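You operate a simulated robot arm through the tools that you are given. There is no shell and no other tool. Be economical: measure what you need, move in short steps, check, and stop when the job is done.

You are at the controls of a simulated two-armed robot. One attempt, no reset.

TASK
Open the left glass door, fetch the black bobbin and set it on the deck of the test machine and shut the door again. Fetch the blue bobbin and set it on top of the small clear box. Put one of the small motors from the second shelf from the bottom of the narrow rack on top of the belts box. Take the dark blue relay from the middle shelf of the dark rack and leave it on top of the blue foam slab. Put one of the cream blocks from the top of the far grey bench on the top of the tester. Fetch the black corner block from the top of the far grey bench and set it on the second shelf from the bottom of the dark rack. Fetch the long bolt from the top of the far grey bench and stand it on the top of the side bench. Do these in any order. Set down upright: small motor, black corner block, long bolt.
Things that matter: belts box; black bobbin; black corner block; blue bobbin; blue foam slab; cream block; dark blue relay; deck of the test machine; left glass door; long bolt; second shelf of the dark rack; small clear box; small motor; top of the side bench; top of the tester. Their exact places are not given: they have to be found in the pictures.

It is judged by the outcome, as a careful person would: the job done as asked, and still so three seconds after it is handed in. It fails if anything else is knocked over, pushed out of place, dropped, spilled or broken.

THE ROBOT
Two 7-joint arms with two-finger parallel grippers on one trunk, on a base that drives. Base frame: it is fixed to the floor where the robot stands at the start and does not move with it; the origin is under the middle of the robot, x ahead of it, y to its left, z up. Units: m, degrees, N and s.
The left shoulder is at the start at [0.052, 0.174, 1.26], the right one opposite. With the tool pointing down near the work surface each hand reaches from about 0.1 to 0.56 m from the robot's upright axis, wherever it stands, measured 20 degrees to its own side. Places, roughly: belts box [3.75, -7.25, 0.75]; black bobbin (4x4x4 cm) [4.3, 1.5, 1]; black corner block (7x7x9 cm) [9.2, -5.5, 0.8]; blue bobbin (4x4x4 cm) [4.4, 1.3, 1]; blue foam slab (24x9x6 cm) [9.2, -7.2, 0.9]; cream block [9.5, -6, 0.75]; dark blue relay (4x4x4 cm) [8.7, -7.6, 0.9]; deck of the test machine [7.7, -1.6, 0.7]; left glass door [7.8, -1.1, 1.1]; long bolt (3x3x6 cm) [8.8, -4.8, 0.8]; second shelf of the dark rack [9, -7.3, 0.5]; small clear box (12x9x8 cm) [4.4, 1.6, 1]; small motor [5.5, -9.25, 0.75]; top of the side bench [8.1, -3.4, 0.7]; top of the tester [8.4, -4.4, 0.8]. Payload 3.6 kg a hand.
The TCP of each hand is the grasp point between the finger pads, 0.03 m short of the fingertips. In the tool frame z runs along the fingers and y along their closing line. The gripper opens to 0.11 m. The fingers are 0.02 m wide and 0.01 m thick; the gripper's body (0.048 by 0.112 m) begins 0.055 m behind the TCP.
Orientation is told as [roll, pitch, yaw] about the base's x, y, z axes, in that order, counted from this pose: with the fingers straight down and closing along the base's y, the tool's x points along the base's -x, its y along +y and its z along -z.

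THE INTERFACE
- The arms move only by the tool nudge_tool. It takes "left_deltas", "right_deltas" or both (then of equal length, played together; a hand with none holds still); each is a list of rows, each a list of 7 numbers: the closure, from 0 (fully open) to 1 (shut), then the shift along the base's x, y, z in cm, then the turn, a rotation vector about the base's x, y, z in degrees. In form: [[claw, tx, ty, tz, rx, ry, rz], ...]. A call has 1 to 20 rows; each row shifts and turns the commanded pose from where the row before left it. Each row takes 0.2 s and may step no farther than 0.05 m and 8.6 degrees from the row before; otherwise, or with a gripper value out of range, the whole call is refused. A pose out of reach is approached as far as the arm can. The call stops where the force on the tool passes 40 N (or 10 N more than at its start, if that is more) or the arm is blocked; 0.2 s more then pass. The fingers move at their own pace (about 0.153 m/s each) and stop on an object; they squeeze with about 31 N. The grip force told is the motor's: it shows also when the fingers shut on nothing. Time passes only in rows, and 0.2 s behind the last, so rows that do not move let the fingers close. The reply holds the time, the measured pose of the TCP, the force on the tool along the base axes, the opening and the grip force, in the units named above and with some noise, with the torque about the TCP (base axes, N m) and any sound that the robot's microphone picked up.
- Cameras (640 x 400 px; columns grow to the right, rows downward): "scene" is now at [0.1461, -0.0011, 1.462]; the picture's right is [-0.01, -1.00, 0.00], its down [-0.31, 0.00, -0.95] and it looks along [0.95, -0.01, -0.31] (base axes); focal length 263 px, centre (320, 200). "left" rides on the left gripper at [0.072, -0.017, -0.103] in its tool frame; the picture's right is [0.23, 0.97, 0.00], its down [-0.76, 0.18, -0.62] and it looks along [-0.61, 0.14, 0.78] (tool axes); focal length 222 px, centre (320, 200). "right" rides on the right gripper at [0.073, 0.017, -0.103] in its tool frame; the picture's right is [-0.23, 0.97, 0.00], its down [-0.76, -0.18, -0.62] and it looks along [-0.61, -0.14, 0.78] (tool axes); focal length 222 px, centre (320, 200).
- capture(camera): a new picture of that camera. It takes no simulated time.
- lift_body(by): slides the trunk up (or, below 0, down) by that many m; the arms and the scene camera ride with it, the base frame stays. It gives what a move gives, with no picture.
- base_move(legs): drives the robot by 1 to 6 legs, each [ahead, left, turn to the left] in m, m and degrees, along the robot's own axes; the way and the turn of a leg run together, so that a leg with both is an arc; at most 1.5 m and 180 degrees a leg. The arms and the cameras ride along, it lands a little off, and it stops where it bumps. It gives what a move gives.
- aim_head(pan, tilt): turns the head with the scene camera to pan (to the left, within 86 degrees either way) and tilt (down, from -29 to 69), counted from straight ahead of the robot. It gives what a move gives.
- probe_pixels(camera, pixels): there is no depth. For up to 12 entries [column, row, z] of the newest picture of that camera ("zoom" is the newest enlarged one), the place [x, y] in the base frame at which the ray of that pixel passes the height z, good to about 0.002 m. It takes no simulated time.
- close_up(camera, box): a new picture of the part [left, top, right, bottom] of that camera's present view, enlarged. It takes no simulated time.
- sign_off(): hands the job in; it is judged then, once.

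Go step by step. Measure first, check grasps and placings, and put right what went wrong. The budget is 322 turns and 200 pictures, counting those below and the enlarged ones. Unless the task says otherwise, let go and move clear before handing in.

The tools are called as name(argument=value, ...) on one line, values as JSON. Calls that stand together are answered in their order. nudge_tool: Moves the arms, as the interface text tells. Its arguments: {"type":"object","properties":{"left_deltas":{"type":"array"},"right_deltas":{"type":"array"}},"required":[]} The other tools are called the same way: lift_body (by) slides the trunk up or down; base_move (legs) drives the base; aim_head (pan, tilt) turns the head that bears the scene camera; capture (camera) takes a picture; probe_pixels (camera, pixels) gives the place at which the rays of pixels pass given heights; close_up (camera, box) takes an enlarged picture of a part of a camera's view; sign_off () hands the job in.

At the start:

```text
t: 0.0
left_ee_pos: [0.4784, 0.1593, 1.2777]
left_tool_rot: [0.0, 0.0, -0.1]
left_contact_force: [-0.1, -0.2, -0.2]
left_ft_torque: [-0.01, -0.04, -0.02]
left_gripper_width: 0.11
left_gripper_force: 0.0
right_ee_pos: [0.3645, -0.1916, 1.2902]
right_tool_rot: [0.0, 0.1, 0.0]
right_contact_force: [-0.4, 0.3, 0.6]
right_ft_torque: [-0.02, -0.03, 0.0]
right_gripper_width: 0.1104
right_gripper_force: 0.1
trunk travel left (down, up): [-0.375, 0.388]
robot x, y, heading: [0.0007, 0.001, 0.1]
head pan, tilt: [-0.7, 18.1]
```

scene: 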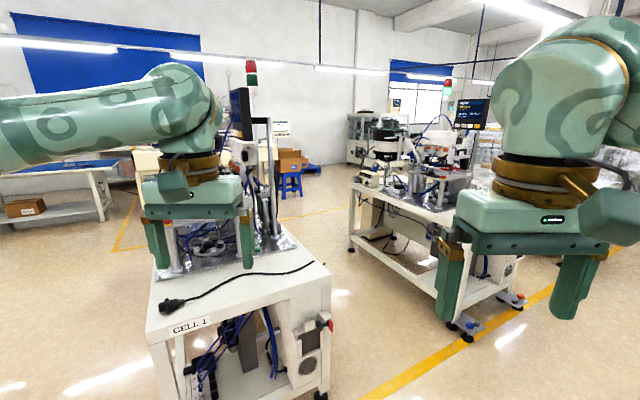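
right: 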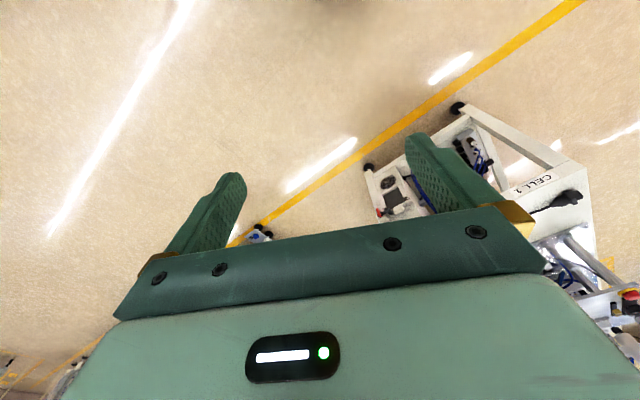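
left: 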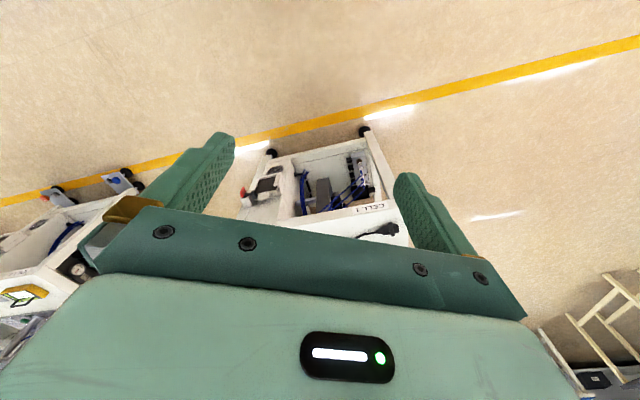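

The first picture shows a bench straight ahead (CELL 1, around px 240,300) and a second to the right, with the open aisle between them. I'll look around with the head before driving.

aim_head(pan=50, tilt=20)

capture(camera="scene")

aim_head(pan=-60, tilt=20)

capture(camera="scene")

```text
t: 1.2
left_ee_pos: [0.4775, 0.1585, 1.2782]
left_tool_rot: [0.0, 0.1, 0.0]
left_contact_force: [0.2, -0.5, -0.9]
left_ft_torque: [0.0, 0.01, -0.02]
left_gripper_width: 0.1099
left_gripper_force: 0.0
right_ee_pos: [0.3646, -0.1911, 1.2912]
right_tool_rot: [-0.1, 0.2, 0.0]
right_contact_force: [0.0, -0.5, -0.3]
right_ft_torque: [0.01, 0.0, -0.01]
right_gripper_width: 0.1101
right_gripper_force: 0.1
trunk travel left (down, up): [-0.375, 0.388]
robot x, y, heading: [-0.0, 0.0014, 0.0]
head pan, tilt: [50.0, 20.0]
```

```text
196 pictures are left
```

scene: 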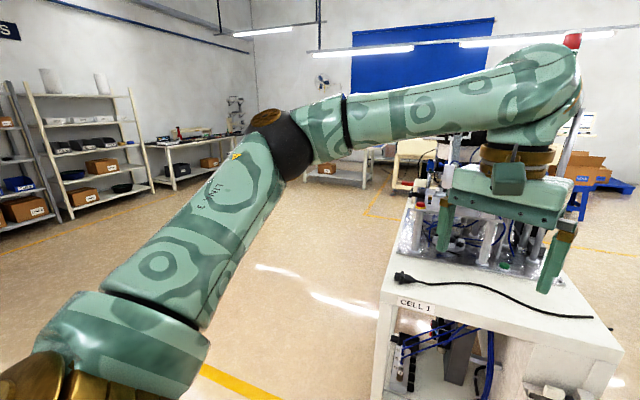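

```text
t: 3.1
left_ee_pos: [0.4786, 0.1599, 1.2788]
left_tool_rot: [0.0, 0.1, 0.1]
left_contact_force: [0.4, 0.2, -0.4]
left_ft_torque: [0.0, -0.02, 0.0]
left_gripper_width: 0.1102
left_gripper_force: 0.1
right_ee_pos: [0.3646, -0.1916, 1.291]
right_tool_rot: [0.0, 0.0, 0.0]
right_contact_force: [1.0, -0.3, 0.1]
right_ft_torque: [0.0, -0.01, 0.0]
right_gripper_width: 0.1099
right_gripper_force: 0.0
trunk travel left (down, up): [-0.375, 0.388]
robot x, y, heading: [0.0011, -0.0034, -0.2]
head pan, tilt: [-60.0, 20.0]
```

```text
195 pictures are left
```

scene: 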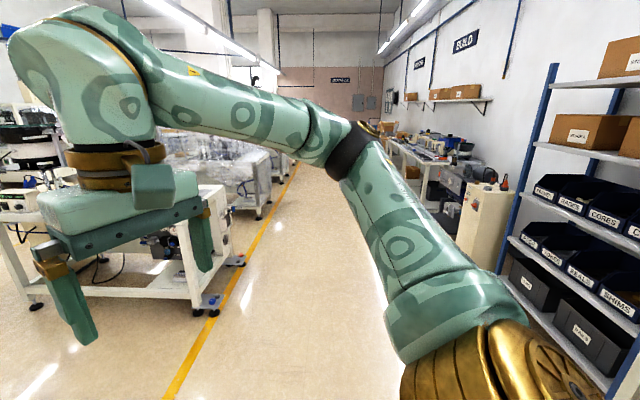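

The arms block much of the view; I'll tuck both hands closer and lower, then look ahead again.

nudge_tool(left_deltas=[[0, -3, 0, -4, 0, 0, 0], [0, -3, 0, -4, 0, 0, 0], [0, -3, 0, -4, 0, 0, 0], [0, -3, 0, -4, 0, 0, 0], [0, -3, 0, -4, 0, 0, 0], [0, -3, 0, -4, 0, 0, 0]], right_deltas=[[0, -1.5, 0, -4, 0, 0, 0], [0, -1.5, 0, -4, 0, 0, 0], [0, -1.5, 0, -4, 0, 0, 0], [0, -1.5, 0, -4, 0, 0, 0], [0, -1.5, 0, -4, 0, 0, 0], [0, -1.5, 0, -4, 0, 0, 0]])

aim_head(pan=25, tilt=20)

capture(camera="scene")

```text
t: 4.5
left_ee_pos: [0.2968, 0.1566, 1.0371]
left_tool_rot: [-0.1, 0.1, 0.2]
left_contact_force: [-0.6, 0.3, -0.3]
left_ft_torque: [0.02, 0.02, 0.0]
left_gripper_width: 0.1102
left_gripper_force: 0.1
right_ee_pos: [0.2885, -0.1871, 1.0499]
right_tool_rot: [0.0, 0.2, 0.0]
right_contact_force: [0.6, 1.3, -0.2]
right_ft_torque: [-0.04, 0.01, -0.03]
right_gripper_width: 0.1099
right_gripper_force: 0.1
right hand out of reach, approached as far as the arm can: row 6
trunk travel left (down, up): [-0.375, 0.388]
robot x, y, heading: [0.0017, 0.0005, 0.2]
head pan, tilt: [-60.0, 20.0]
```

```text
t: 6.1
left_ee_pos: [0.2976, 0.157, 1.038]
left_tool_rot: [0.0, 0.1, 0.1]
left_contact_force: [0.4, 0.0, 0.6]
left_ft_torque: [-0.03, 0.02, 0.01]
left_gripper_width: 0.1099
left_gripper_force: 0.0
right_ee_pos: [0.2882, -0.1869, 1.0497]
right_tool_rot: [0.0, 0.2, 0.0]
right_contact_force: [-0.3, 0.1, -1.2]
right_ft_torque: [-0.01, 0.01, 0.01]
right_gripper_width: 0.1099
right_gripper_force: 0.0
trunk travel left (down, up): [-0.375, 0.388]
robot x, y, heading: [-0.0026, -0.0016, -0.2]
head pan, tilt: [25.0, 20.0]
```

```text
194 pictures are left
```

scene: 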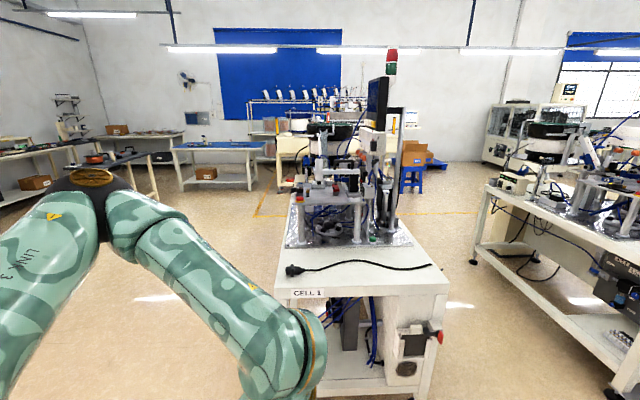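

Straight ahead-left is CELL 1, with the winding station (px 250-420, 90-190) behind it in the direction of the bobbins. Measuring obstacles.

probe_pixels(camera="scene", pixels=[[275, 290, 0.75], [448, 290, 0.75], [290, 205, 0.75], [415, 220, 0.75], [475, 265, 0], [612, 395, 0], [485, 185, 0.75], [280, 190, 0], [250, 190, 0], [190, 190, 0], [255, 215, 0], [415, 193, 0]])

close_up(camera="scene", box=[240, 60, 440, 200])

```text
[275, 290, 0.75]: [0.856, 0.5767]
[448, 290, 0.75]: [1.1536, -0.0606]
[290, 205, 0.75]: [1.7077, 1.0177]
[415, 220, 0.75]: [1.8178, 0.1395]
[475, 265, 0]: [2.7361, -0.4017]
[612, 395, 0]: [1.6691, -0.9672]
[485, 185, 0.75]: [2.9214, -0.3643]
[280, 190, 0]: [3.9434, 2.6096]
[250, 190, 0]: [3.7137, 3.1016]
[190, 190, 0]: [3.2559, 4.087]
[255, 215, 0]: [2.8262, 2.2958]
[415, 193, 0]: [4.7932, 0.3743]
```

```text
2.86 times, centred on (340, 130) of scene
```

zoom: 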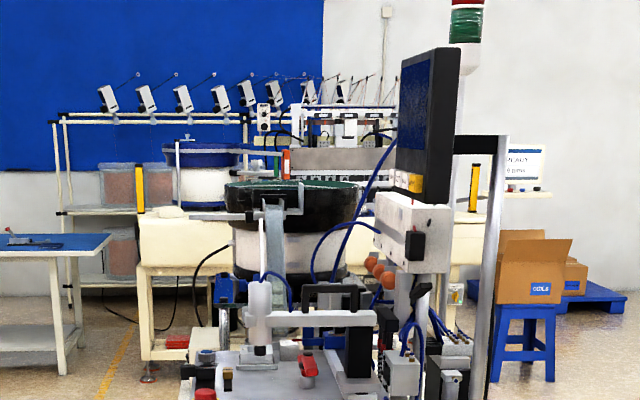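

CELL 1 occupies (0.86,0.58)-(1.15,-0.06) onward, rotated about 23°; the bobbin station front runs from (3.9,2.5) to (4.8,0.4). I'll turn 23°, slip left and go around CELL 1.

base_move(legs=[[0, 0, 23], [0, 1.05, 0], [1.5, 0, 0], [1.2, 0, 0]])

aim_head(pan=-35, tilt=20)

capture(camera="scene")

```text
t: 25.5
left_ee_pos: [2.3411, 2.2272, 1.0365]
left_tool_rot: [0.0, 0.1, 21.7]
left_contact_force: [-0.6, -0.1, 0.1]
left_ft_torque: [0.01, 0.0, 0.01]
left_gripper_width: 0.11
left_gripper_force: 0.0
right_ee_pos: [2.46, 1.9028, 1.0505]
right_tool_rot: [-0.1, 0.2, 21.7]
right_contact_force: [-0.7, -0.4, -0.2]
right_ft_torque: [0.01, 0.01, 0.0]
right_gripper_width: 0.1097
right_gripper_force: 0.0
trunk travel left (down, up): [-0.375, 0.388]
robot x, y, heading: [2.1219, 1.9714, 21.6]
head pan, tilt: [25.0, 20.0]
```

```text
t: 26.8
left_ee_pos: [2.3419, 2.226, 1.0371]
left_tool_rot: [0.0, 0.0, 21.6]
left_contact_force: [-0.8, 0.5, -0.2]
left_ft_torque: [-0.01, -0.02, -0.01]
left_gripper_width: 0.11
left_gripper_force: 0.1
right_ee_pos: [2.4589, 1.9032, 1.0506]
right_tool_rot: [0.0, 0.1, 21.6]
right_contact_force: [-0.1, -0.3, 1.3]
right_ft_torque: [0.01, 0.01, -0.01]
right_gripper_width: 0.1102
right_gripper_force: 0.1
trunk travel left (down, up): [-0.375, 0.388]
robot x, y, heading: [2.1286, 1.9721, 21.7]
head pan, tilt: [-35.0, 20.0]
```

```text
192 pictures are left
```

scene: 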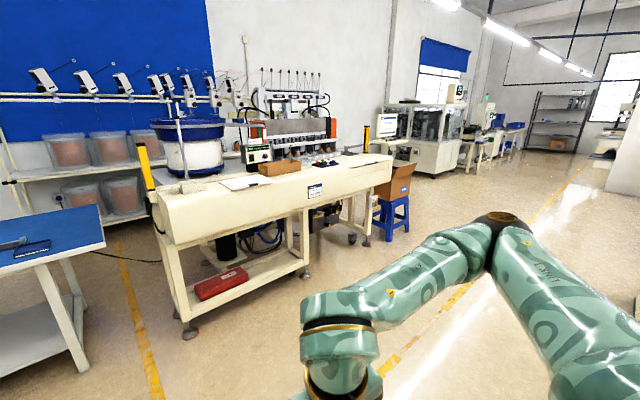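

The station is clear ahead-right; small items stand on it around px (230-370, 145-190). Zooming in.

close_up(camera="scene", box=[220, 120, 400, 232])

probe_pixels(camera="scene", pixels=[[188, 335, 0], [304, 276, 0], [366, 243, 0], [160, 212, 0.95], [390, 158, 0.95], [400, 238, 0]])

```text
3.56 times, centred on (310, 176) of scene
```

zoom: 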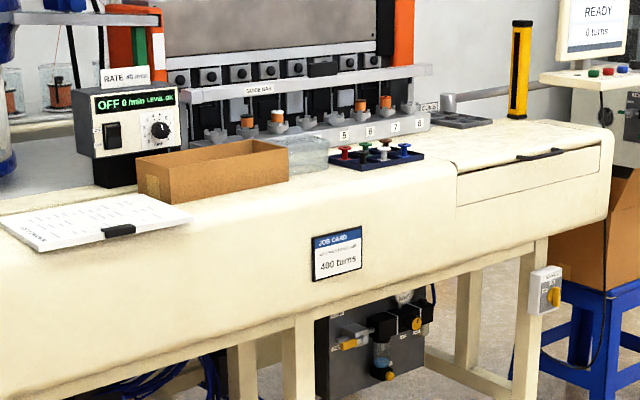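

```text
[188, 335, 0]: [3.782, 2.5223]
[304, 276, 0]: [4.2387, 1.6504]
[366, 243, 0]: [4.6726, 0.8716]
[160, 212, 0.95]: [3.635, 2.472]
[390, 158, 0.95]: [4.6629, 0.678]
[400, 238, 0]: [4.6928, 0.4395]
```

The dark-blue tray with coloured bobbins is at zoom (375,155), the clear box at (295,155), station edge heading about 29°. I'll go to a spot in front of it, with the trunk raised.

lift_body(by=0.2)

base_move(legs=[[0.4, 0, 7.3], [0, -1.5, 0], [0.4, 0, 0]])

aim_head(pan=0, tilt=35)

capture(camera="scene")

```text
t: 29.0
left_ee_pos: [2.3406, 2.2273, 1.2369]
left_tool_rot: [0.0, 0.0, 21.7]
left_contact_force: [-1.0, -0.1, -0.4]
left_ft_torque: [0.01, 0.01, 0.0]
left_gripper_width: 0.1099
left_gripper_force: 0.0
right_ee_pos: [2.4603, 1.9048, 1.2498]
right_tool_rot: [0.0, 0.2, 21.6]
right_contact_force: [1.8, 0.0, 0.1]
right_ft_torque: [0.0, 0.01, 0.01]
right_gripper_width: 0.1098
right_gripper_force: 0.1
trunk travel left (down, up): [-0.575, 0.188]
robot x, y, heading: [2.1225, 1.9703, 21.8]
head pan, tilt: [-35.0, 20.0]
```

```text
t: 40.4
left_ee_pos: [3.717, 1.2911, 1.2385]
left_tool_rot: [-0.1, 0.0, 27.1]
left_contact_force: [0.2, -0.9, -0.2]
left_ft_torque: [-0.03, 0.0, 0.01]
left_gripper_width: 0.1099
left_gripper_force: 0.0
right_ee_pos: [3.8639, 0.9804, 1.2509]
right_tool_rot: [0.0, 0.1, 26.9]
right_contact_force: [-0.2, 0.1, -0.3]
right_ft_torque: [-0.03, -0.02, -0.01]
right_gripper_width: 0.1102
right_gripper_force: 0.2
trunk travel left (down, up): [-0.575, 0.188]
robot x, y, heading: [3.5233, 1.0161, 26.9]
head pan, tilt: [-35.0, 20.0]
```

```text
t: 41.4
left_ee_pos: [3.7166, 1.2913, 1.2374]
left_tool_rot: [-0.1, 0.0, 27.0]
left_contact_force: [-0.1, -0.3, 0.4]
left_ft_torque: [0.0, 0.01, 0.01]
left_gripper_width: 0.1101
left_gripper_force: 0.1
right_ee_pos: [3.8637, 0.9789, 1.2508]
right_tool_rot: [0.0, 0.1, 26.8]
right_contact_force: [-0.2, 0.5, 0.0]
right_ft_torque: [-0.01, -0.02, -0.03]
right_gripper_width: 0.1102
right_gripper_force: 0.1
trunk travel left (down, up): [-0.575, 0.188]
robot x, y, heading: [3.5222, 1.017, 27.1]
head pan, tilt: [0.0, 35.0]
```

```text
190 pictures are left
```

scene: 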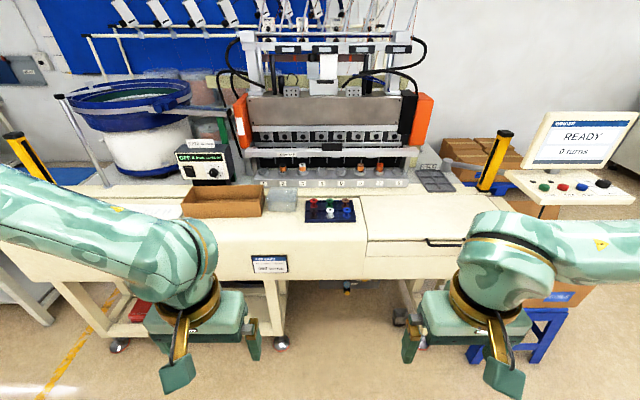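

The tray is at px (330,208) and the clear box at (282,200). Zooming for the bobbins.

close_up(camera="scene", box=[255, 170, 375, 245])

```text
5.33 times, centred on (315, 208) of scene
```

zoom: 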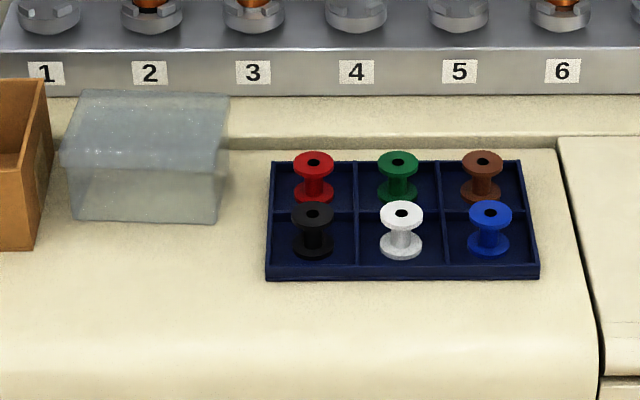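

Black is front-left (zoom 313,212) and blue front-right (490,212). Probing positions.

probe_pixels(camera="zoom", pixels=[[313, 213, 0.98], [313, 213, 1.0], [490, 212, 0.98], [490, 212, 1.0], [401, 213, 1.0], [398, 162, 1.0], [266, 278, 0.95], [540, 278, 0.95], [80, 90, 1.03], [229, 95, 1.03], [222, 155, 1.03], [62, 150, 1.03]])

```text
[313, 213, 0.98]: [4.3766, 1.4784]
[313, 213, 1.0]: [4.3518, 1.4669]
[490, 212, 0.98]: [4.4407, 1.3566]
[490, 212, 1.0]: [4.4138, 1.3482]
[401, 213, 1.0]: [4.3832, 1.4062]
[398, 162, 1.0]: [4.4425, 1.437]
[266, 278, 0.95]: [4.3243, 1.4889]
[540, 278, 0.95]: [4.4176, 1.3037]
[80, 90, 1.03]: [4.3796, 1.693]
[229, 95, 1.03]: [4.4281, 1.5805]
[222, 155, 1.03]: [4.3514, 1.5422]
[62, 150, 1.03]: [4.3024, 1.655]
```

Box top measures 12x9 cm at z=1.03, so the bench is at 0.95 and the bobbin tops near 0.99. Before closing in I check the bench edge and the monitor near my right elbow.

probe_pixels(camera="scene", pixels=[[320, 245, 0.95], [250, 245, 0.95], [400, 245, 0.95], [510, 185, 1.0], [640, 205, 1.0], [525, 165, 1.1], [282, 345, 0], [118, 345, 0], [560, 350, 0.3]])

aim_head(pan=0, tilt=65)

capture(camera="scene")

```text
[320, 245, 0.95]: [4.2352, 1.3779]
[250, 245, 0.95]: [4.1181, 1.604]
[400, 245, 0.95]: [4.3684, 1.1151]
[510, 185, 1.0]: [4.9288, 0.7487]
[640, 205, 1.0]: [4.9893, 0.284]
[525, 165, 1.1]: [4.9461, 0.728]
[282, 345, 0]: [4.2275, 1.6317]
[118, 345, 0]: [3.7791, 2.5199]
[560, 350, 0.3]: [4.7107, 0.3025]
```

```text
t: 42.4
left_ee_pos: [3.717, 1.2906, 1.2367]
left_tool_rot: [0.0, 0.0, 27.0]
left_contact_force: [0.3, 0.4, -1.3]
left_ft_torque: [0.0, 0.0, 0.02]
left_gripper_width: 0.1098
left_gripper_force: 0.1
right_ee_pos: [3.8639, 0.9801, 1.2506]
right_tool_rot: [0.0, 0.2, 27.0]
right_contact_force: [0.5, 0.1, 1.1]
right_ft_torque: [0.01, 0.01, 0.02]
right_gripper_width: 0.1099
right_gripper_force: 0.0
trunk travel left (down, up): [-0.575, 0.188]
robot x, y, heading: [3.5241, 1.0157, 26.7]
head pan, tilt: [0.0, 65.0]
```

```text
188 pictures are left
```

scene: 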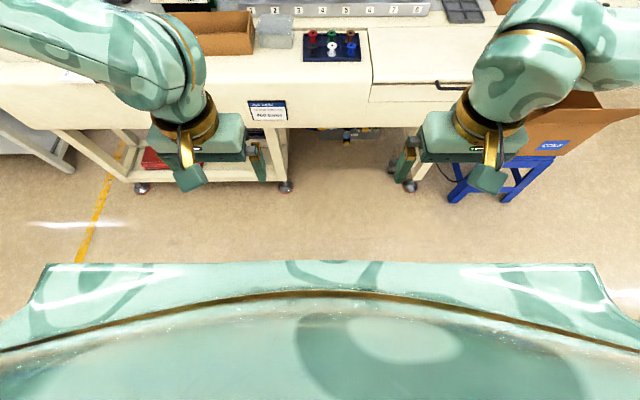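

The bench edge is 0.80 m ahead of my axis and the legs are recessed 0.1 m, so I drive 0.5 m in, slightly right, and then lower the trunk a bit.

base_move(legs=[[0.5, -0.03, 0]])

aim_head(pan=0, tilt=52)

capture(camera="scene")

```text
t: 45.4
left_ee_pos: [4.1861, 1.4947, 1.2369]
left_tool_rot: [0.0, 0.0, 27.0]
left_contact_force: [-0.9, 0.1, 0.4]
left_ft_torque: [0.0, 0.01, 0.0]
left_gripper_width: 0.1103
left_gripper_force: 0.1
right_ee_pos: [4.3336, 1.1842, 1.2505]
right_tool_rot: [0.0, 0.1, 27.1]
right_contact_force: [0.2, -0.3, 0.6]
right_ft_torque: [-0.01, 0.02, 0.0]
right_gripper_width: 0.1103
right_gripper_force: 0.1
trunk travel left (down, up): [-0.575, 0.188]
robot x, y, heading: [3.9939, 1.2237, 27.2]
head pan, tilt: [0.0, 65.0]
```

```text
t: 46.1
left_ee_pos: [4.1861, 1.4947, 1.2364]
left_tool_rot: [0.0, 0.1, 27.0]
left_contact_force: [0.3, 0.4, -0.4]
left_ft_torque: [0.02, 0.04, 0.02]
left_gripper_width: 0.1098
left_gripper_force: 0.1
right_ee_pos: [4.3343, 1.1835, 1.2507]
right_tool_rot: [0.0, 0.1, 27.0]
right_contact_force: [0.2, -0.2, 0.6]
right_ft_torque: [-0.02, 0.0, 0.05]
right_gripper_width: 0.11
right_gripper_force: 0.1
trunk travel left (down, up): [-0.575, 0.188]
robot x, y, heading: [3.9935, 1.2184, 27.0]
head pan, tilt: [0.0, 52.0]
```

```text
187 pictures are left
```

scene: 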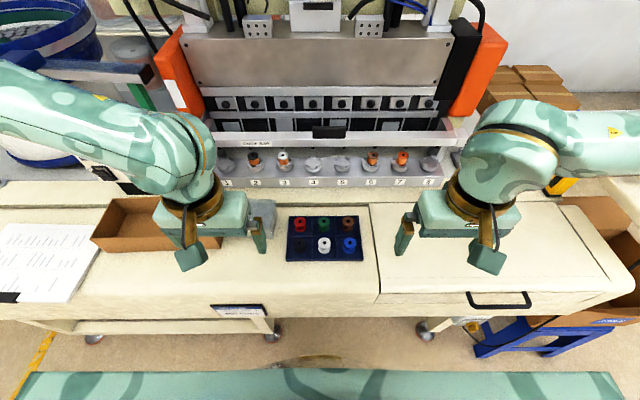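

Base fits with room to spare. Refining the bobbin and tray positions from here.

close_up(camera="scene", box=[240, 190, 384, 280])

```text
4.44 times, centred on (312, 235) of scene
```

zoom: 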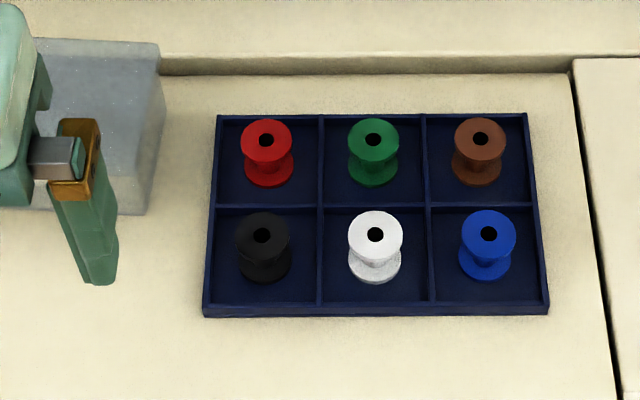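

probe_pixels(camera="zoom", pixels=[[262, 235, 0.99], [489, 233, 0.99], [264, 262, 0.957], [487, 262, 0.957], [461, 233, 0.99], [516, 233, 0.99], [482, 139, 0.99], [160, 45, 1.03], [145, 213, 0.95], [204, 306, 0.965], [549, 306, 0.965], [217, 115, 0.965]])

```text
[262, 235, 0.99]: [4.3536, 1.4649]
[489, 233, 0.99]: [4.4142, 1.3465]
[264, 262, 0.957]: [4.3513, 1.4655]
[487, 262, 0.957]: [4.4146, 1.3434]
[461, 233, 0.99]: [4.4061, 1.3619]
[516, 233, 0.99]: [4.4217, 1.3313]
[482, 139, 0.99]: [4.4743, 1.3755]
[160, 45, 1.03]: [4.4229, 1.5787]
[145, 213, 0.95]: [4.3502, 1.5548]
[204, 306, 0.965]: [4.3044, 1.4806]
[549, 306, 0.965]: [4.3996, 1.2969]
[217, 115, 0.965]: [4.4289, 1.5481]
```

Bobbin centres: black (4.353,1.465), blue (4.4145,1.345), flange 3.4 cm, tray heading 27° like the hands. Moving the left hand over blue with a 5.5 cm opening, and the right hand a bit aside.

nudge_tool(left_deltas=[[0.5, 3.8, -2.5, 0, 0, 0, 0], [0.5, 3.8, -2.5, 0, 0, 0, 0], [0.5, 3.8, -2.5, 0, 0, 0, 0], [0.5, 3.8, -2.5, 0, 0, 0, 0], [0.5, 3.8, -2.5, 0, 0, 0, 0], [0.5, 3.85, -2.45, 0, 0, 0, 0], [0.5, 0, 0, -4, 0, 0, 0], [0.5, 0, 0, -4, 0, 0, 0]], right_deltas=[[0.5, 1.3, -2.6, 0, 0, 0, 0], [0.5, 1.3, -2.6, 0, 0, 0, 0], [0.5, 0, 0, 0, 0, 0, 0], [0.5, 0, 0, 0, 0, 0, 0], [0.5, 0, 0, 0, 0, 0, 0], [0.5, 0, 0, 0, 0, 0, 0], [0.5, 0, 0, 0, 0, 0, 0], [0.5, 0, 0, 0, 0, 0, 0]])

capture(camera="left")

```text
t: 47.9
left_ee_pos: [4.4118, 1.3467, 1.1571]
left_tool_rot: [-0.1, -0.1, 27.0]
left_contact_force: [0.1, -0.4, 0.4]
left_ft_torque: [-0.01, 0.02, -0.02]
left_gripper_width: 0.0552
left_gripper_force: 0.0
right_ee_pos: [4.3597, 1.1323, 1.2503]
right_tool_rot: [0.0, 0.3, 27.0]
right_contact_force: [-0.6, 0.5, 0.3]
right_ft_torque: [0.0, -0.01, 0.0]
right_gripper_width: 0.0551
right_gripper_force: 0.1
trunk travel left (down, up): [-0.575, 0.188]
robot x, y, heading: [3.9966, 1.2199, 27.0]
head pan, tilt: [0.0, 52.0]
```

```text
185 pictures are left
```

left: 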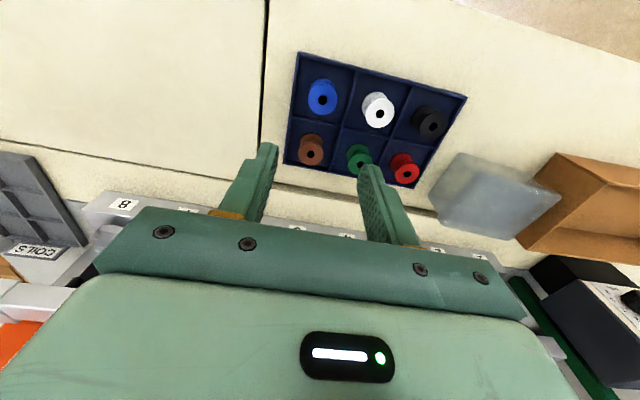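

Checking the wrist-camera estimate of blue at px (322,97) before descending.

probe_pixels(camera="left", pixels=[[323, 97, 0.99], [378, 113, 0.99], [427, 122, 0.99]])

```text
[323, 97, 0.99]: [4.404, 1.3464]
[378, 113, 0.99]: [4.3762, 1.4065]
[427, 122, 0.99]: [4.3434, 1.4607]
```

Both estimates average to (4.410,1.346), which is where the TCP is. Descending so that the tips stay just above the tray walls.

nudge_tool(left_deltas=[[0.5, 0, 0, -4, 0, 0, 0], [0.5, 0, 0, -4, 0, 0, 0], [0.5, 0, 0, -4, 0, 0, 0], [0.5, 0, 0, -3, 0, 0, 0], [0.5, 0, 0, -0.8, 0, 0, 0]])

close_up(camera="scene", box=[260, 180, 420, 280])

capture(camera="left")

```text
t: 49.0
left_ee_pos: [4.4152, 1.3424, 1.0152]
left_tool_rot: [0.0, 0.0, 26.9]
left_contact_force: [-11.6, -3.5, 13.7]
left_ft_torque: [0.36, 0.54, 0.41]
left_gripper_width: 0.0549
left_gripper_force: 0.6
right_ee_pos: [4.3567, 1.1316, 1.2508]
right_tool_rot: [0.0, 0.2, 27.0]
right_contact_force: [-0.8, 0.0, -0.6]
right_ft_torque: [0.0, 0.03, 0.03]
right_gripper_width: 0.0552
right_gripper_force: 0.1
trunk travel left (down, up): [-0.575, 0.188]
robot x, y, heading: [3.9916, 1.2183, 27.1]
head pan, tilt: [0.0, 52.0]
stopped in row 5 (left hand): the force on the tool passed its limit at 171 N (the readings are from after the stop); the commanded pose is now the measured one
```

```text
4.00 times, centred on (340, 230) of scene
```

zoom: 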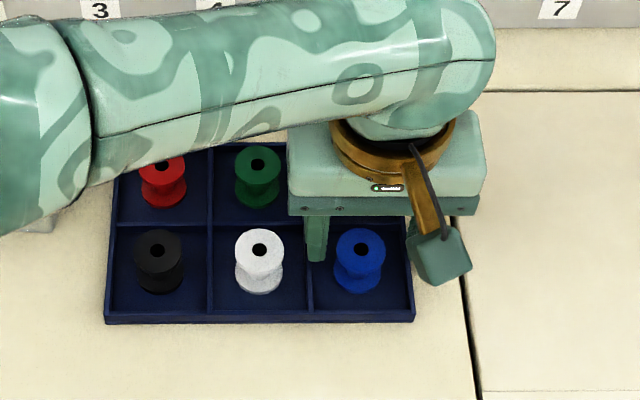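

```text
183 pictures are left
```

left: 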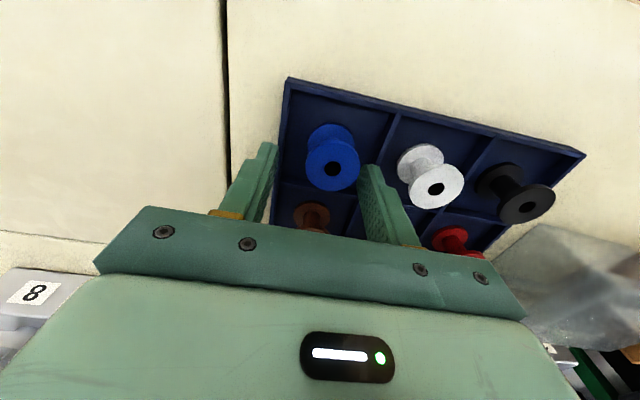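

The hand met 171 N at z=1.015, force pointing up and back. I check where the visible left fingertip (zoom 315,258) and the blue bobbin really are.

probe_pixels(camera="zoom", pixels=[[315, 258, 0.985], [360, 241, 0.99], [258, 250, 0.99], [158, 250, 0.99]])

probe_pixels(camera="left", pixels=[[333, 168, 0.99], [437, 188, 0.99], [370, 168, 0.985], [265, 146, 0.985]])

close_up(camera="left", box=[200, 100, 440, 250])

```text
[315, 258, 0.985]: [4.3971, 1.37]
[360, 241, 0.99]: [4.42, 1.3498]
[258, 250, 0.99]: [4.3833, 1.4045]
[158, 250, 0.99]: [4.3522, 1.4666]
```

```text
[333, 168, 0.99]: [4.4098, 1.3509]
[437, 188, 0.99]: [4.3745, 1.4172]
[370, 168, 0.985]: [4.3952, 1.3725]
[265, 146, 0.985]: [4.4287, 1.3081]
```

```text
2.67 times, centred on (320, 175) of left
```

zoom: 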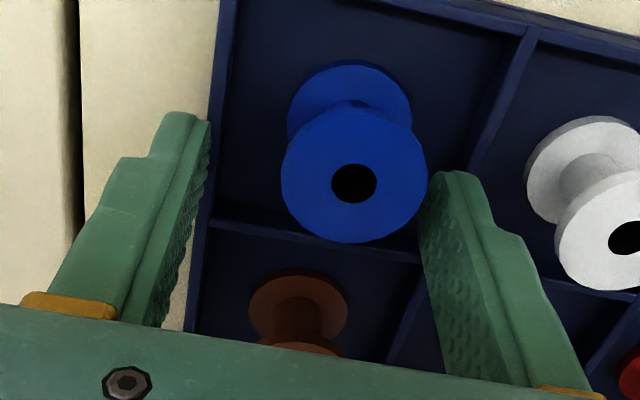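

The right finger (image-left tip) sits exactly over the tray's right wall, so it hit that wall; blue lies about 1 cm to the left of the grip centre. I raise, recentre and narrow the opening to about 4.4 cm.

nudge_tool(left_deltas=[[0.5, 0, 0, 2, 0, 0, 0], [0.5, 0, 0, 2, 0, 0, 0], [0.6, -0.48, 0.94, 0, 0, 0, 0], [0.6, 0, 0, 0, 0, 0, 0]])

close_up(camera="left", box=[200, 70, 440, 220])

```text
t: 50.0
left_ee_pos: [4.4125, 1.354, 1.0525]
left_tool_rot: [0.1, 0.1, 27.0]
left_contact_force: [0.0, 0.1, 0.4]
left_ft_torque: [0.02, 0.01, 0.01]
left_gripper_width: 0.044
left_gripper_force: 0.0
right_ee_pos: [4.3599, 1.1317, 1.2509]
right_tool_rot: [-0.1, 0.1, 26.9]
right_contact_force: [-0.3, -0.2, -0.7]
right_ft_torque: [-0.03, 0.02, -0.01]
right_gripper_width: 0.0547
right_gripper_force: 0.2
trunk travel left (down, up): [-0.575, 0.188]
robot x, y, heading: [3.993, 1.2209, 27.0]
head pan, tilt: [0.0, 52.0]
```

```text
2.67 times, centred on (320, 145) of left
```

zoom: 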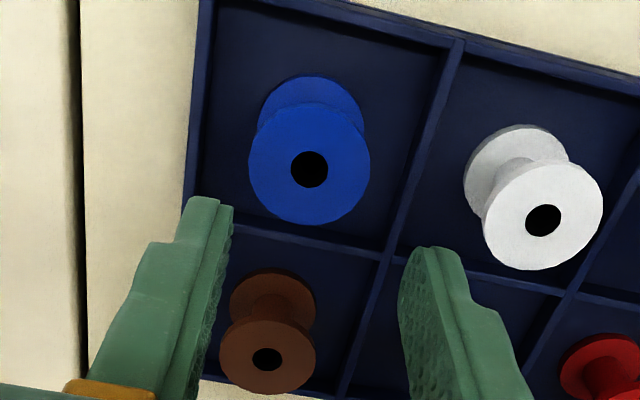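

probe_pixels(camera="zoom", pixels=[[309, 166, 0.99], [312, 106, 0.957], [542, 220, 0.99], [215, 205, 1.022], [425, 255, 1.022]])

```text
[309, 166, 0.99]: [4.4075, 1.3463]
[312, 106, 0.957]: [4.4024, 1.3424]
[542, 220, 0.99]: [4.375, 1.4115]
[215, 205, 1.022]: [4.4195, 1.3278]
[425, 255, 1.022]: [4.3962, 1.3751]
```

Fingertip mid-point versus blue gives a 4–5 mm correction to the right; applying it and descending gently to z≈1.003.

nudge_tool(left_deltas=[[0.6, 0.1, -0.45, 0, 0, 0, 0], [0.6, 0, 0, -1.5, 0, 0, 0], [0.6, 0, 0, -1.5, 0, 0, 0], [0.6, 0, 0, -1, 0, 0, 0], [0.6, 0, 0, -0.9, 0, 0, 0]])

close_up(camera="left", box=[200, 100, 440, 250])

```text
t: 51.1
left_ee_pos: [4.4132, 1.3465, 1.0156]
left_tool_rot: [-0.1, -0.5, 26.8]
left_contact_force: [-22.9, -0.8, 32.4]
left_ft_torque: [0.68, 1.28, 0.56]
left_gripper_width: 0.0488
left_gripper_force: 4.8
right_ee_pos: [4.3562, 1.1315, 1.2527]
right_tool_rot: [0.0, 0.0, 27.1]
right_contact_force: [0.2, 0.2, 0.0]
right_ft_torque: [0.03, 0.05, -0.03]
right_gripper_width: 0.0552
right_gripper_force: 0.0
trunk travel left (down, up): [-0.575, 0.188]
robot x, y, heading: [3.9913, 1.222, 26.9]
head pan, tilt: [0.0, 52.0]
stopped in row 5 (left hand): the force on the tool passed its limit at 53 N (the readings are from after the stop); the commanded pose is now the measured one
```

```text
2.67 times, centred on (320, 175) of left
```

zoom: 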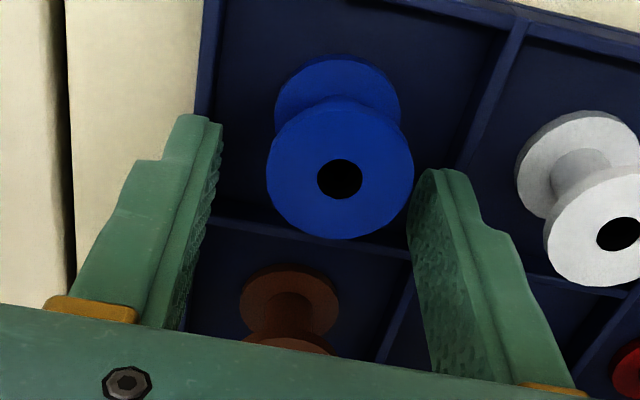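

The left finger is sitting on blue's flange: blue's hole (zoom 340,178) is left of the tip mid-point (313,165) by 4–5 mm. Raising, recentring using the wrist view, then re-checking.

nudge_tool(left_deltas=[[0.55, 0, 0, 2.5, 0, 0, 0], [0.55, -0.45, 0.25, 0, 0, 0, 0], [0.52, 0, 0, 0, 0, 0, 0]])

close_up(camera="left", box=[200, 70, 440, 220])

```text
t: 51.9
left_ee_pos: [4.4115, 1.3503, 1.0354]
left_tool_rot: [0.0, -0.4, 26.9]
left_contact_force: [0.9, -0.6, 0.8]
left_ft_torque: [0.03, -0.01, -0.04]
left_gripper_width: 0.0525
left_gripper_force: 0.1
right_ee_pos: [4.3583, 1.1314, 1.2493]
right_tool_rot: [0.0, 0.3, 27.2]
right_contact_force: [-0.1, -0.3, 0.6]
right_ft_torque: [-0.03, 0.04, 0.0]
right_gripper_width: 0.0549
right_gripper_force: 0.0
trunk travel left (down, up): [-0.575, 0.188]
robot x, y, heading: [3.9907, 1.2188, 26.9]
head pan, tilt: [0.0, 52.0]
```

```text
2.67 times, centred on (320, 145) of left
```

zoom: 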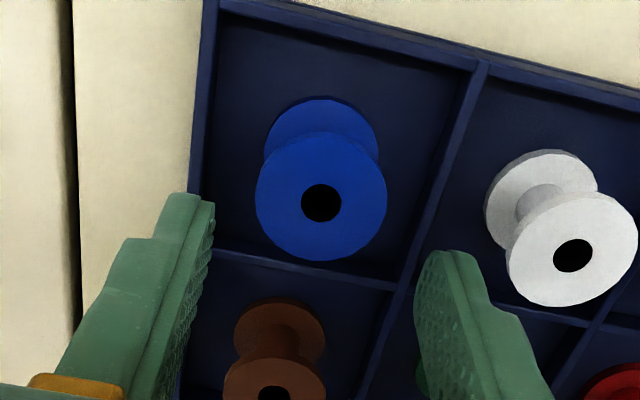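

Laterally centred now (hole at zoom 321 vs axis 320); blue is about 5 mm nearer to me. Shift back, descend and grip.

nudge_tool(left_deltas=[[0.52, -0.45, -0.23, 0, 0, 0, 0], [0.52, 0, 0, -1, 0, 0, 0], [0.52, 0, 0, -1, 0, 0, 0], [0.52, 0, 0, -0.7, 0, 0, 0], [0.52, 0, 0, -0.6, 0, 0, 0]])

close_up(camera="left", box=[200, 100, 440, 250])

```text
t: 53.0
left_ee_pos: [4.4081, 1.3457, 1.0157]
left_tool_rot: [-0.4, -1.0, 26.7]
left_contact_force: [-20.1, -1.1, 26.3]
left_ft_torque: [0.62, 1.2, 0.58]
left_gripper_width: 0.0568
left_gripper_force: 4.3
right_ee_pos: [4.3556, 1.1314, 1.2522]
right_tool_rot: [0.0, 0.0, 27.1]
right_contact_force: [0.8, -0.3, -0.5]
right_ft_torque: [0.01, 0.0, 0.02]
right_gripper_width: 0.0553
right_gripper_force: 0.0
trunk travel left (down, up): [-0.575, 0.188]
robot x, y, heading: [3.9932, 1.2205, 27.0]
head pan, tilt: [0.0, 52.0]
stopped in row 5 (left hand): the force on the tool passed its limit at 50 N (the readings are from after the stop); the commanded pose is now the measured one
```

```text
2.67 times, centred on (320, 175) of left
```

zoom: 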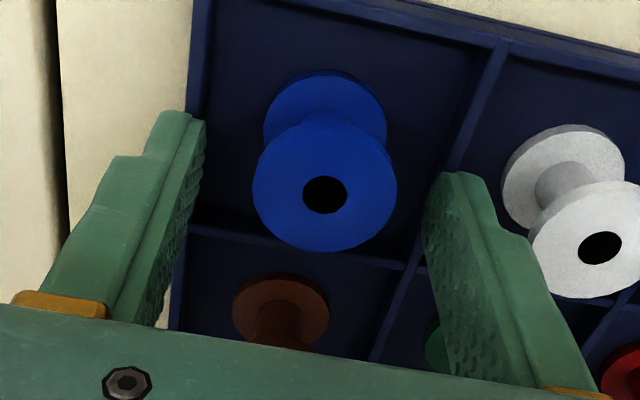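

Working out the contact point from force and torque puts it at the left fingertip, over the tray divider at z≈0.985 — so everything stands about 2 cm higher than I assumed. I'll lift slightly, move back 6 mm and grip at TCP z≈1.022.

nudge_tool(left_deltas=[[0.52, 0, 0, 0.7, 0, 0, 0], [0.52, -0.53, -0.27, 0, 0.4, 0.8, 0.2], [1, 0, 0, 0, 0, 0, 0], [1, 0, 0, 0, 0, 0, 0], [1, 0, 0, 0, 0, 0, 0]])

close_up(camera="left", box=[200, 100, 440, 250])

```text
t: 54.2
left_ee_pos: [4.4049, 1.3441, 1.0206]
left_tool_rot: [0.3, -0.4, 26.9]
left_contact_force: [-0.3, 1.0, 0.2]
left_ft_torque: [-0.04, 0.0, 0.0]
left_gripper_width: 0.0298
left_gripper_force: 31.0
right_ee_pos: [4.3589, 1.1315, 1.2515]
right_tool_rot: [-0.1, 0.3, 27.0]
right_contact_force: [-0.9, -0.7, -0.9]
right_ft_torque: [-0.01, -0.01, -0.02]
right_gripper_width: 0.0551
right_gripper_force: 0.0
trunk travel left (down, up): [-0.575, 0.188]
robot x, y, heading: [3.9948, 1.2228, 27.3]
head pan, tilt: [0.0, 52.0]
```

```text
2.67 times, centred on (320, 175) of left
```

zoom: 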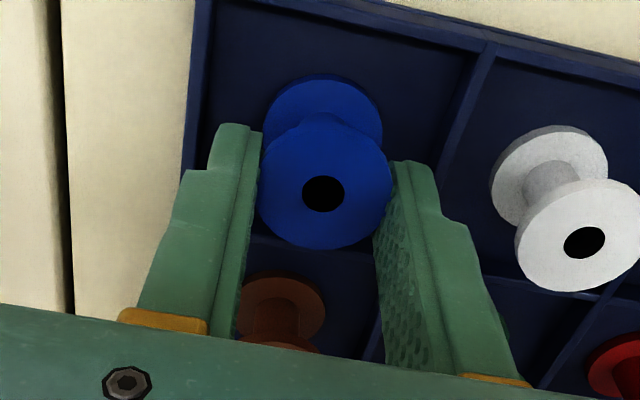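

Gripped, but the 2.98 cm width shows a chord: the bobbin is ~8 mm nearer me than the pads. Reopen, shift back and regrip.

nudge_tool(left_deltas=[[0.52, 0, 0, 0, 0, 0, 0], [0.52, 0, 0, 0, 0, 0, 0], [0.52, -0.65, -0.33, 0, 0, 0, 0], [1, 0, 0, 0, 0, 0, 0], [1, 0, 0, 0, 0, 0, 0], [1, 0, 0, 0, 0, 0, 0]])

close_up(camera="left", box=[200, 100, 440, 250])

```text
t: 55.6
left_ee_pos: [4.3991, 1.3406, 1.0211]
left_tool_rot: [0.4, -0.4, 26.9]
left_contact_force: [-0.3, -0.5, 0.1]
left_ft_torque: [0.02, -0.01, 0.02]
left_gripper_width: 0.0298
left_gripper_force: 31.0
right_ee_pos: [4.3576, 1.1323, 1.2503]
right_tool_rot: [0.0, 0.2, 27.1]
right_contact_force: [-0.9, -0.2, -0.2]
right_ft_torque: [0.01, -0.01, -0.01]
right_gripper_width: 0.0553
right_gripper_force: 0.1
trunk travel left (down, up): [-0.575, 0.188]
robot x, y, heading: [3.9905, 1.2189, 27.3]
head pan, tilt: [0.0, 52.0]
```

```text
2.67 times, centred on (320, 175) of left
```

zoom: 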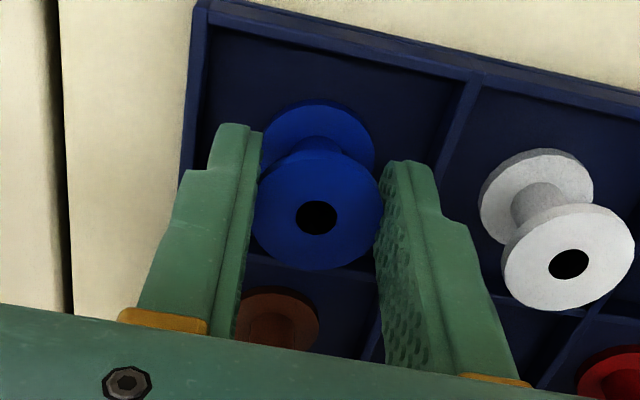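

Same width, so the flange is simply 3 cm; the bobbin is now well between the pads. Lifting.

nudge_tool(left_deltas=[[1, 0, 0, 2, 0, 0, 0], [1, 0, 0, 4, 0, 0, 0], [1, 0, 0, 4, 0, 0, 0], [1, 0, 0, 2, 0, 0, 0]])

capture(camera="left")

capture(camera="scene")

```text
t: 56.6
left_ee_pos: [4.3976, 1.3424, 1.1391]
left_tool_rot: [0.5, -0.5, 27.0]
left_contact_force: [-0.8, 1.7, -0.8]
left_ft_torque: [0.02, 0.01, 0.02]
left_gripper_width: 0.03
left_gripper_force: 30.6
right_ee_pos: [4.36, 1.1315, 1.2503]
right_tool_rot: [0.0, 0.3, 27.2]
right_contact_force: [0.5, 0.6, 1.3]
right_ft_torque: [-0.02, 0.01, 0.0]
right_gripper_width: 0.0547
right_gripper_force: 0.0
trunk travel left (down, up): [-0.575, 0.188]
robot x, y, heading: [3.9897, 1.2211, 27.0]
head pan, tilt: [0.0, 52.0]
```

```text
175 pictures are left
```

left: 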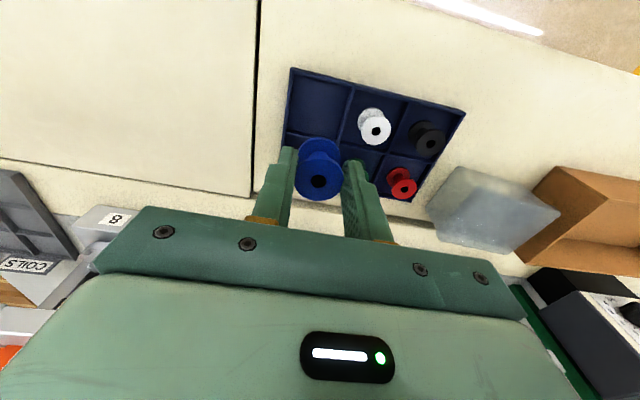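

```text
174 pictures are left
```

scene: 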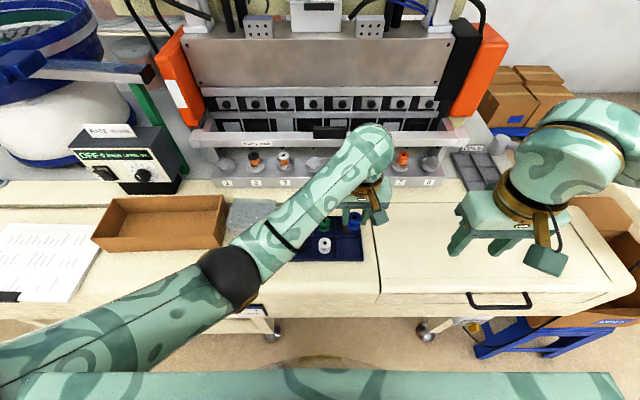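

Blue is held. Measuring the clear box top with the wrist view (corners near px (466,167),(560,208),(428,212),(515,252)).

close_up(camera="left", box=[400, 140, 592, 260])

```text
3.33 times, centred on (496, 200) of left
```

zoom: 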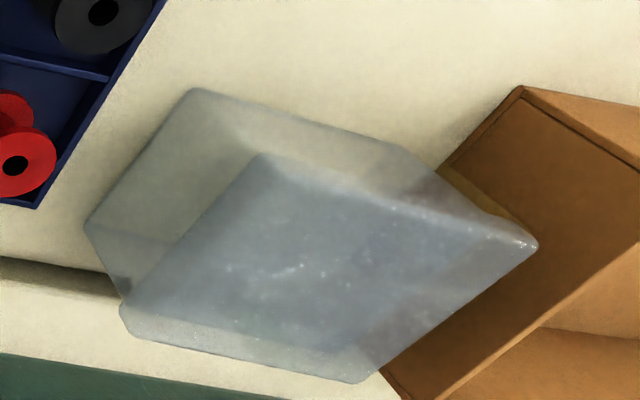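

probe_pixels(camera="zoom", pixels=[[258, 155, 1.05], [537, 245, 1.05], [362, 382, 1.05], [122, 308, 1.05], [258, 155, 1.03], [537, 245, 1.03], [362, 382, 1.03], [122, 308, 1.03], [193, 90, 0.97], [193, 90, 0.95]])

```text
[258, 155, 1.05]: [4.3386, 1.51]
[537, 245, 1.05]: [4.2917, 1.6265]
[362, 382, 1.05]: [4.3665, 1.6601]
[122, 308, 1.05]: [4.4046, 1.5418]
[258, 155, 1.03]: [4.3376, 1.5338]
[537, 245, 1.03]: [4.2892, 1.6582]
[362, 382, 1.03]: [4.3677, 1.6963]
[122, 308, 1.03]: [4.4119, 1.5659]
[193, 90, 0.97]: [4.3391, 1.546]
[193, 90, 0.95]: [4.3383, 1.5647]
```

Both views put the box top near z=1.03 with its centre at about (4.357,1.615). Carrying blue over it.

nudge_tool(left_deltas=[[1, 0, 0, 3, 0, 0, 0], [1, -0.67, 4.54, 0, 0, 0, 0], [1, -0.67, 4.54, 0, 0, 0, 0], [1, -0.67, 4.54, 0, 0, 0, 0], [1, -0.67, 4.54, 0, 0, 0, 0], [1, -0.67, 4.54, 0, 0, 0, 0], [1, -0.67, 4.54, 0, 0, 0, 0], [1, 0, 0, -4, 0, 0, 0], [1, 0, 0, 0, 0, 0, 0]])

capture(camera="left")

close_up(camera="scene", box=[150, 150, 342, 270])

```text
t: 58.6
left_ee_pos: [4.3589, 1.6151, 1.1304]
left_tool_rot: [0.4, -0.4, 26.9]
left_contact_force: [-0.4, -0.4, 0.0]
left_ft_torque: [-0.05, -0.03, 0.04]
left_gripper_width: 0.0296
left_gripper_force: 30.5
right_ee_pos: [4.359, 1.1323, 1.2488]
right_tool_rot: [0.1, 0.2, 27.1]
right_contact_force: [0.0, -0.1, -0.7]
right_ft_torque: [0.04, -0.02, 0.03]
right_gripper_width: 0.055
right_gripper_force: 0.0
trunk travel left (down, up): [-0.575, 0.188]
robot x, y, heading: [3.9914, 1.2179, 27.0]
head pan, tilt: [0.0, 52.0]
```

```text
172 pictures are left
```

left: 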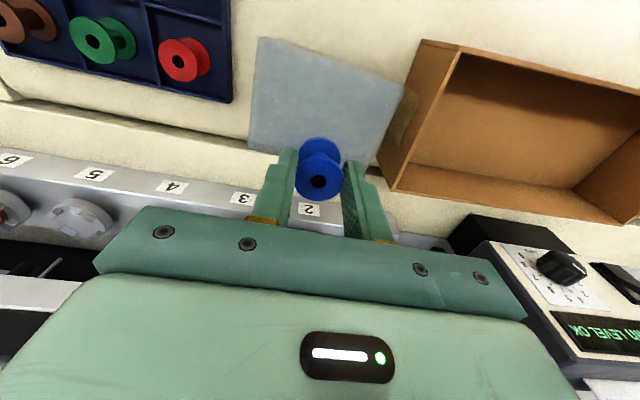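

```text
3.33 times, centred on (246, 210) of scene
```

zoom: 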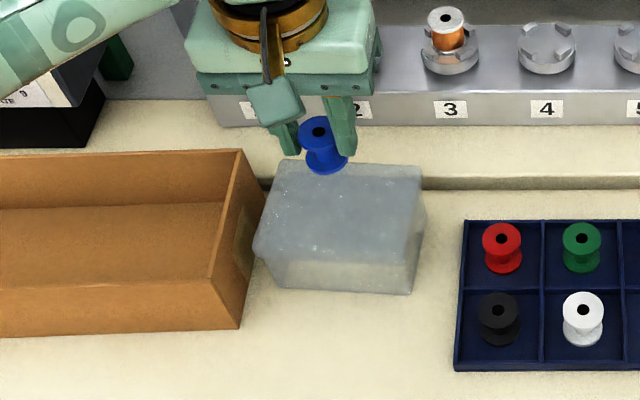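

probe_pixels(camera="left", pixels=[[259, 38, 1.03], [405, 84, 1.03], [249, 150, 1.03], [259, 38, 1.05], [405, 84, 1.05], [249, 150, 1.05]])

probe_pixels(camera="zoom", pixels=[[288, 162, 1.03], [424, 167, 1.03], [411, 265, 1.03], [258, 250, 1.03], [411, 265, 1.05], [288, 162, 1.05]])

```text
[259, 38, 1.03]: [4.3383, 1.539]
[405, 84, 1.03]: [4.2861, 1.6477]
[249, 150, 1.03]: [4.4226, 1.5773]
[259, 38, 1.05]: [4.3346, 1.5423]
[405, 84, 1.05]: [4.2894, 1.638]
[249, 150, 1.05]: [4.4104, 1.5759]
```

```text
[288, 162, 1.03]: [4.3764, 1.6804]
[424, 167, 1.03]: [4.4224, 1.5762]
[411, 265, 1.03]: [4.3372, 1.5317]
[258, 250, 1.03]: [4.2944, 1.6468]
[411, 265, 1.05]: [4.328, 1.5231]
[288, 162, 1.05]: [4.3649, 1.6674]
```

The box top measures exactly 12x9 cm at z=1.03; centre (4.355,1.611). Lowering gradually toward contact.

nudge_tool(left_deltas=[[1, -0.3, -0.4, -1.5, 0, 0, 0], [1, 0, 0, -1, 0, 0, 0], [1, 0, 0, -0.5, 0, 0, 0], [1, 0, 0, 0, 0, 0, 0]])

capture(camera="left")

close_up(camera="scene", box=[198, 175, 294, 235])

```text
t: 59.6
left_ee_pos: [4.3554, 1.6105, 1.0989]
left_tool_rot: [0.4, -0.3, 26.9]
left_contact_force: [0.6, 0.2, -0.4]
left_ft_torque: [0.01, 0.0, -0.01]
left_gripper_width: 0.0296
left_gripper_force: 31.0
right_ee_pos: [4.3603, 1.1328, 1.2505]
right_tool_rot: [0.0, 0.2, 27.1]
right_contact_force: [0.4, -0.5, -0.8]
right_ft_torque: [0.04, 0.01, 0.01]
right_gripper_width: 0.0552
right_gripper_force: 0.1
trunk travel left (down, up): [-0.575, 0.188]
robot x, y, heading: [3.9894, 1.2227, 27.5]
head pan, tilt: [0.0, 52.0]
```

```text
170 pictures are left
```

left: 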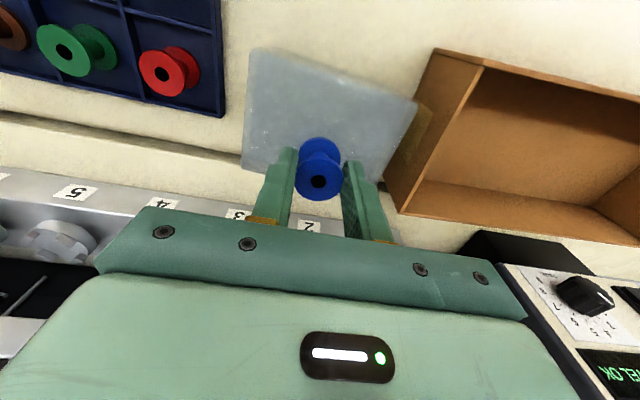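

```text
6.67 times, centred on (246, 205) of scene
```

zoom: 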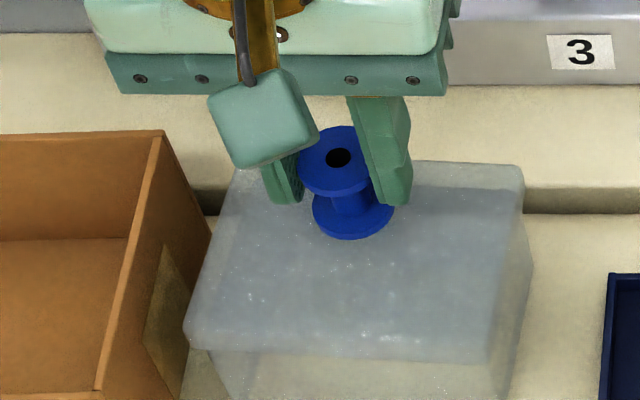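

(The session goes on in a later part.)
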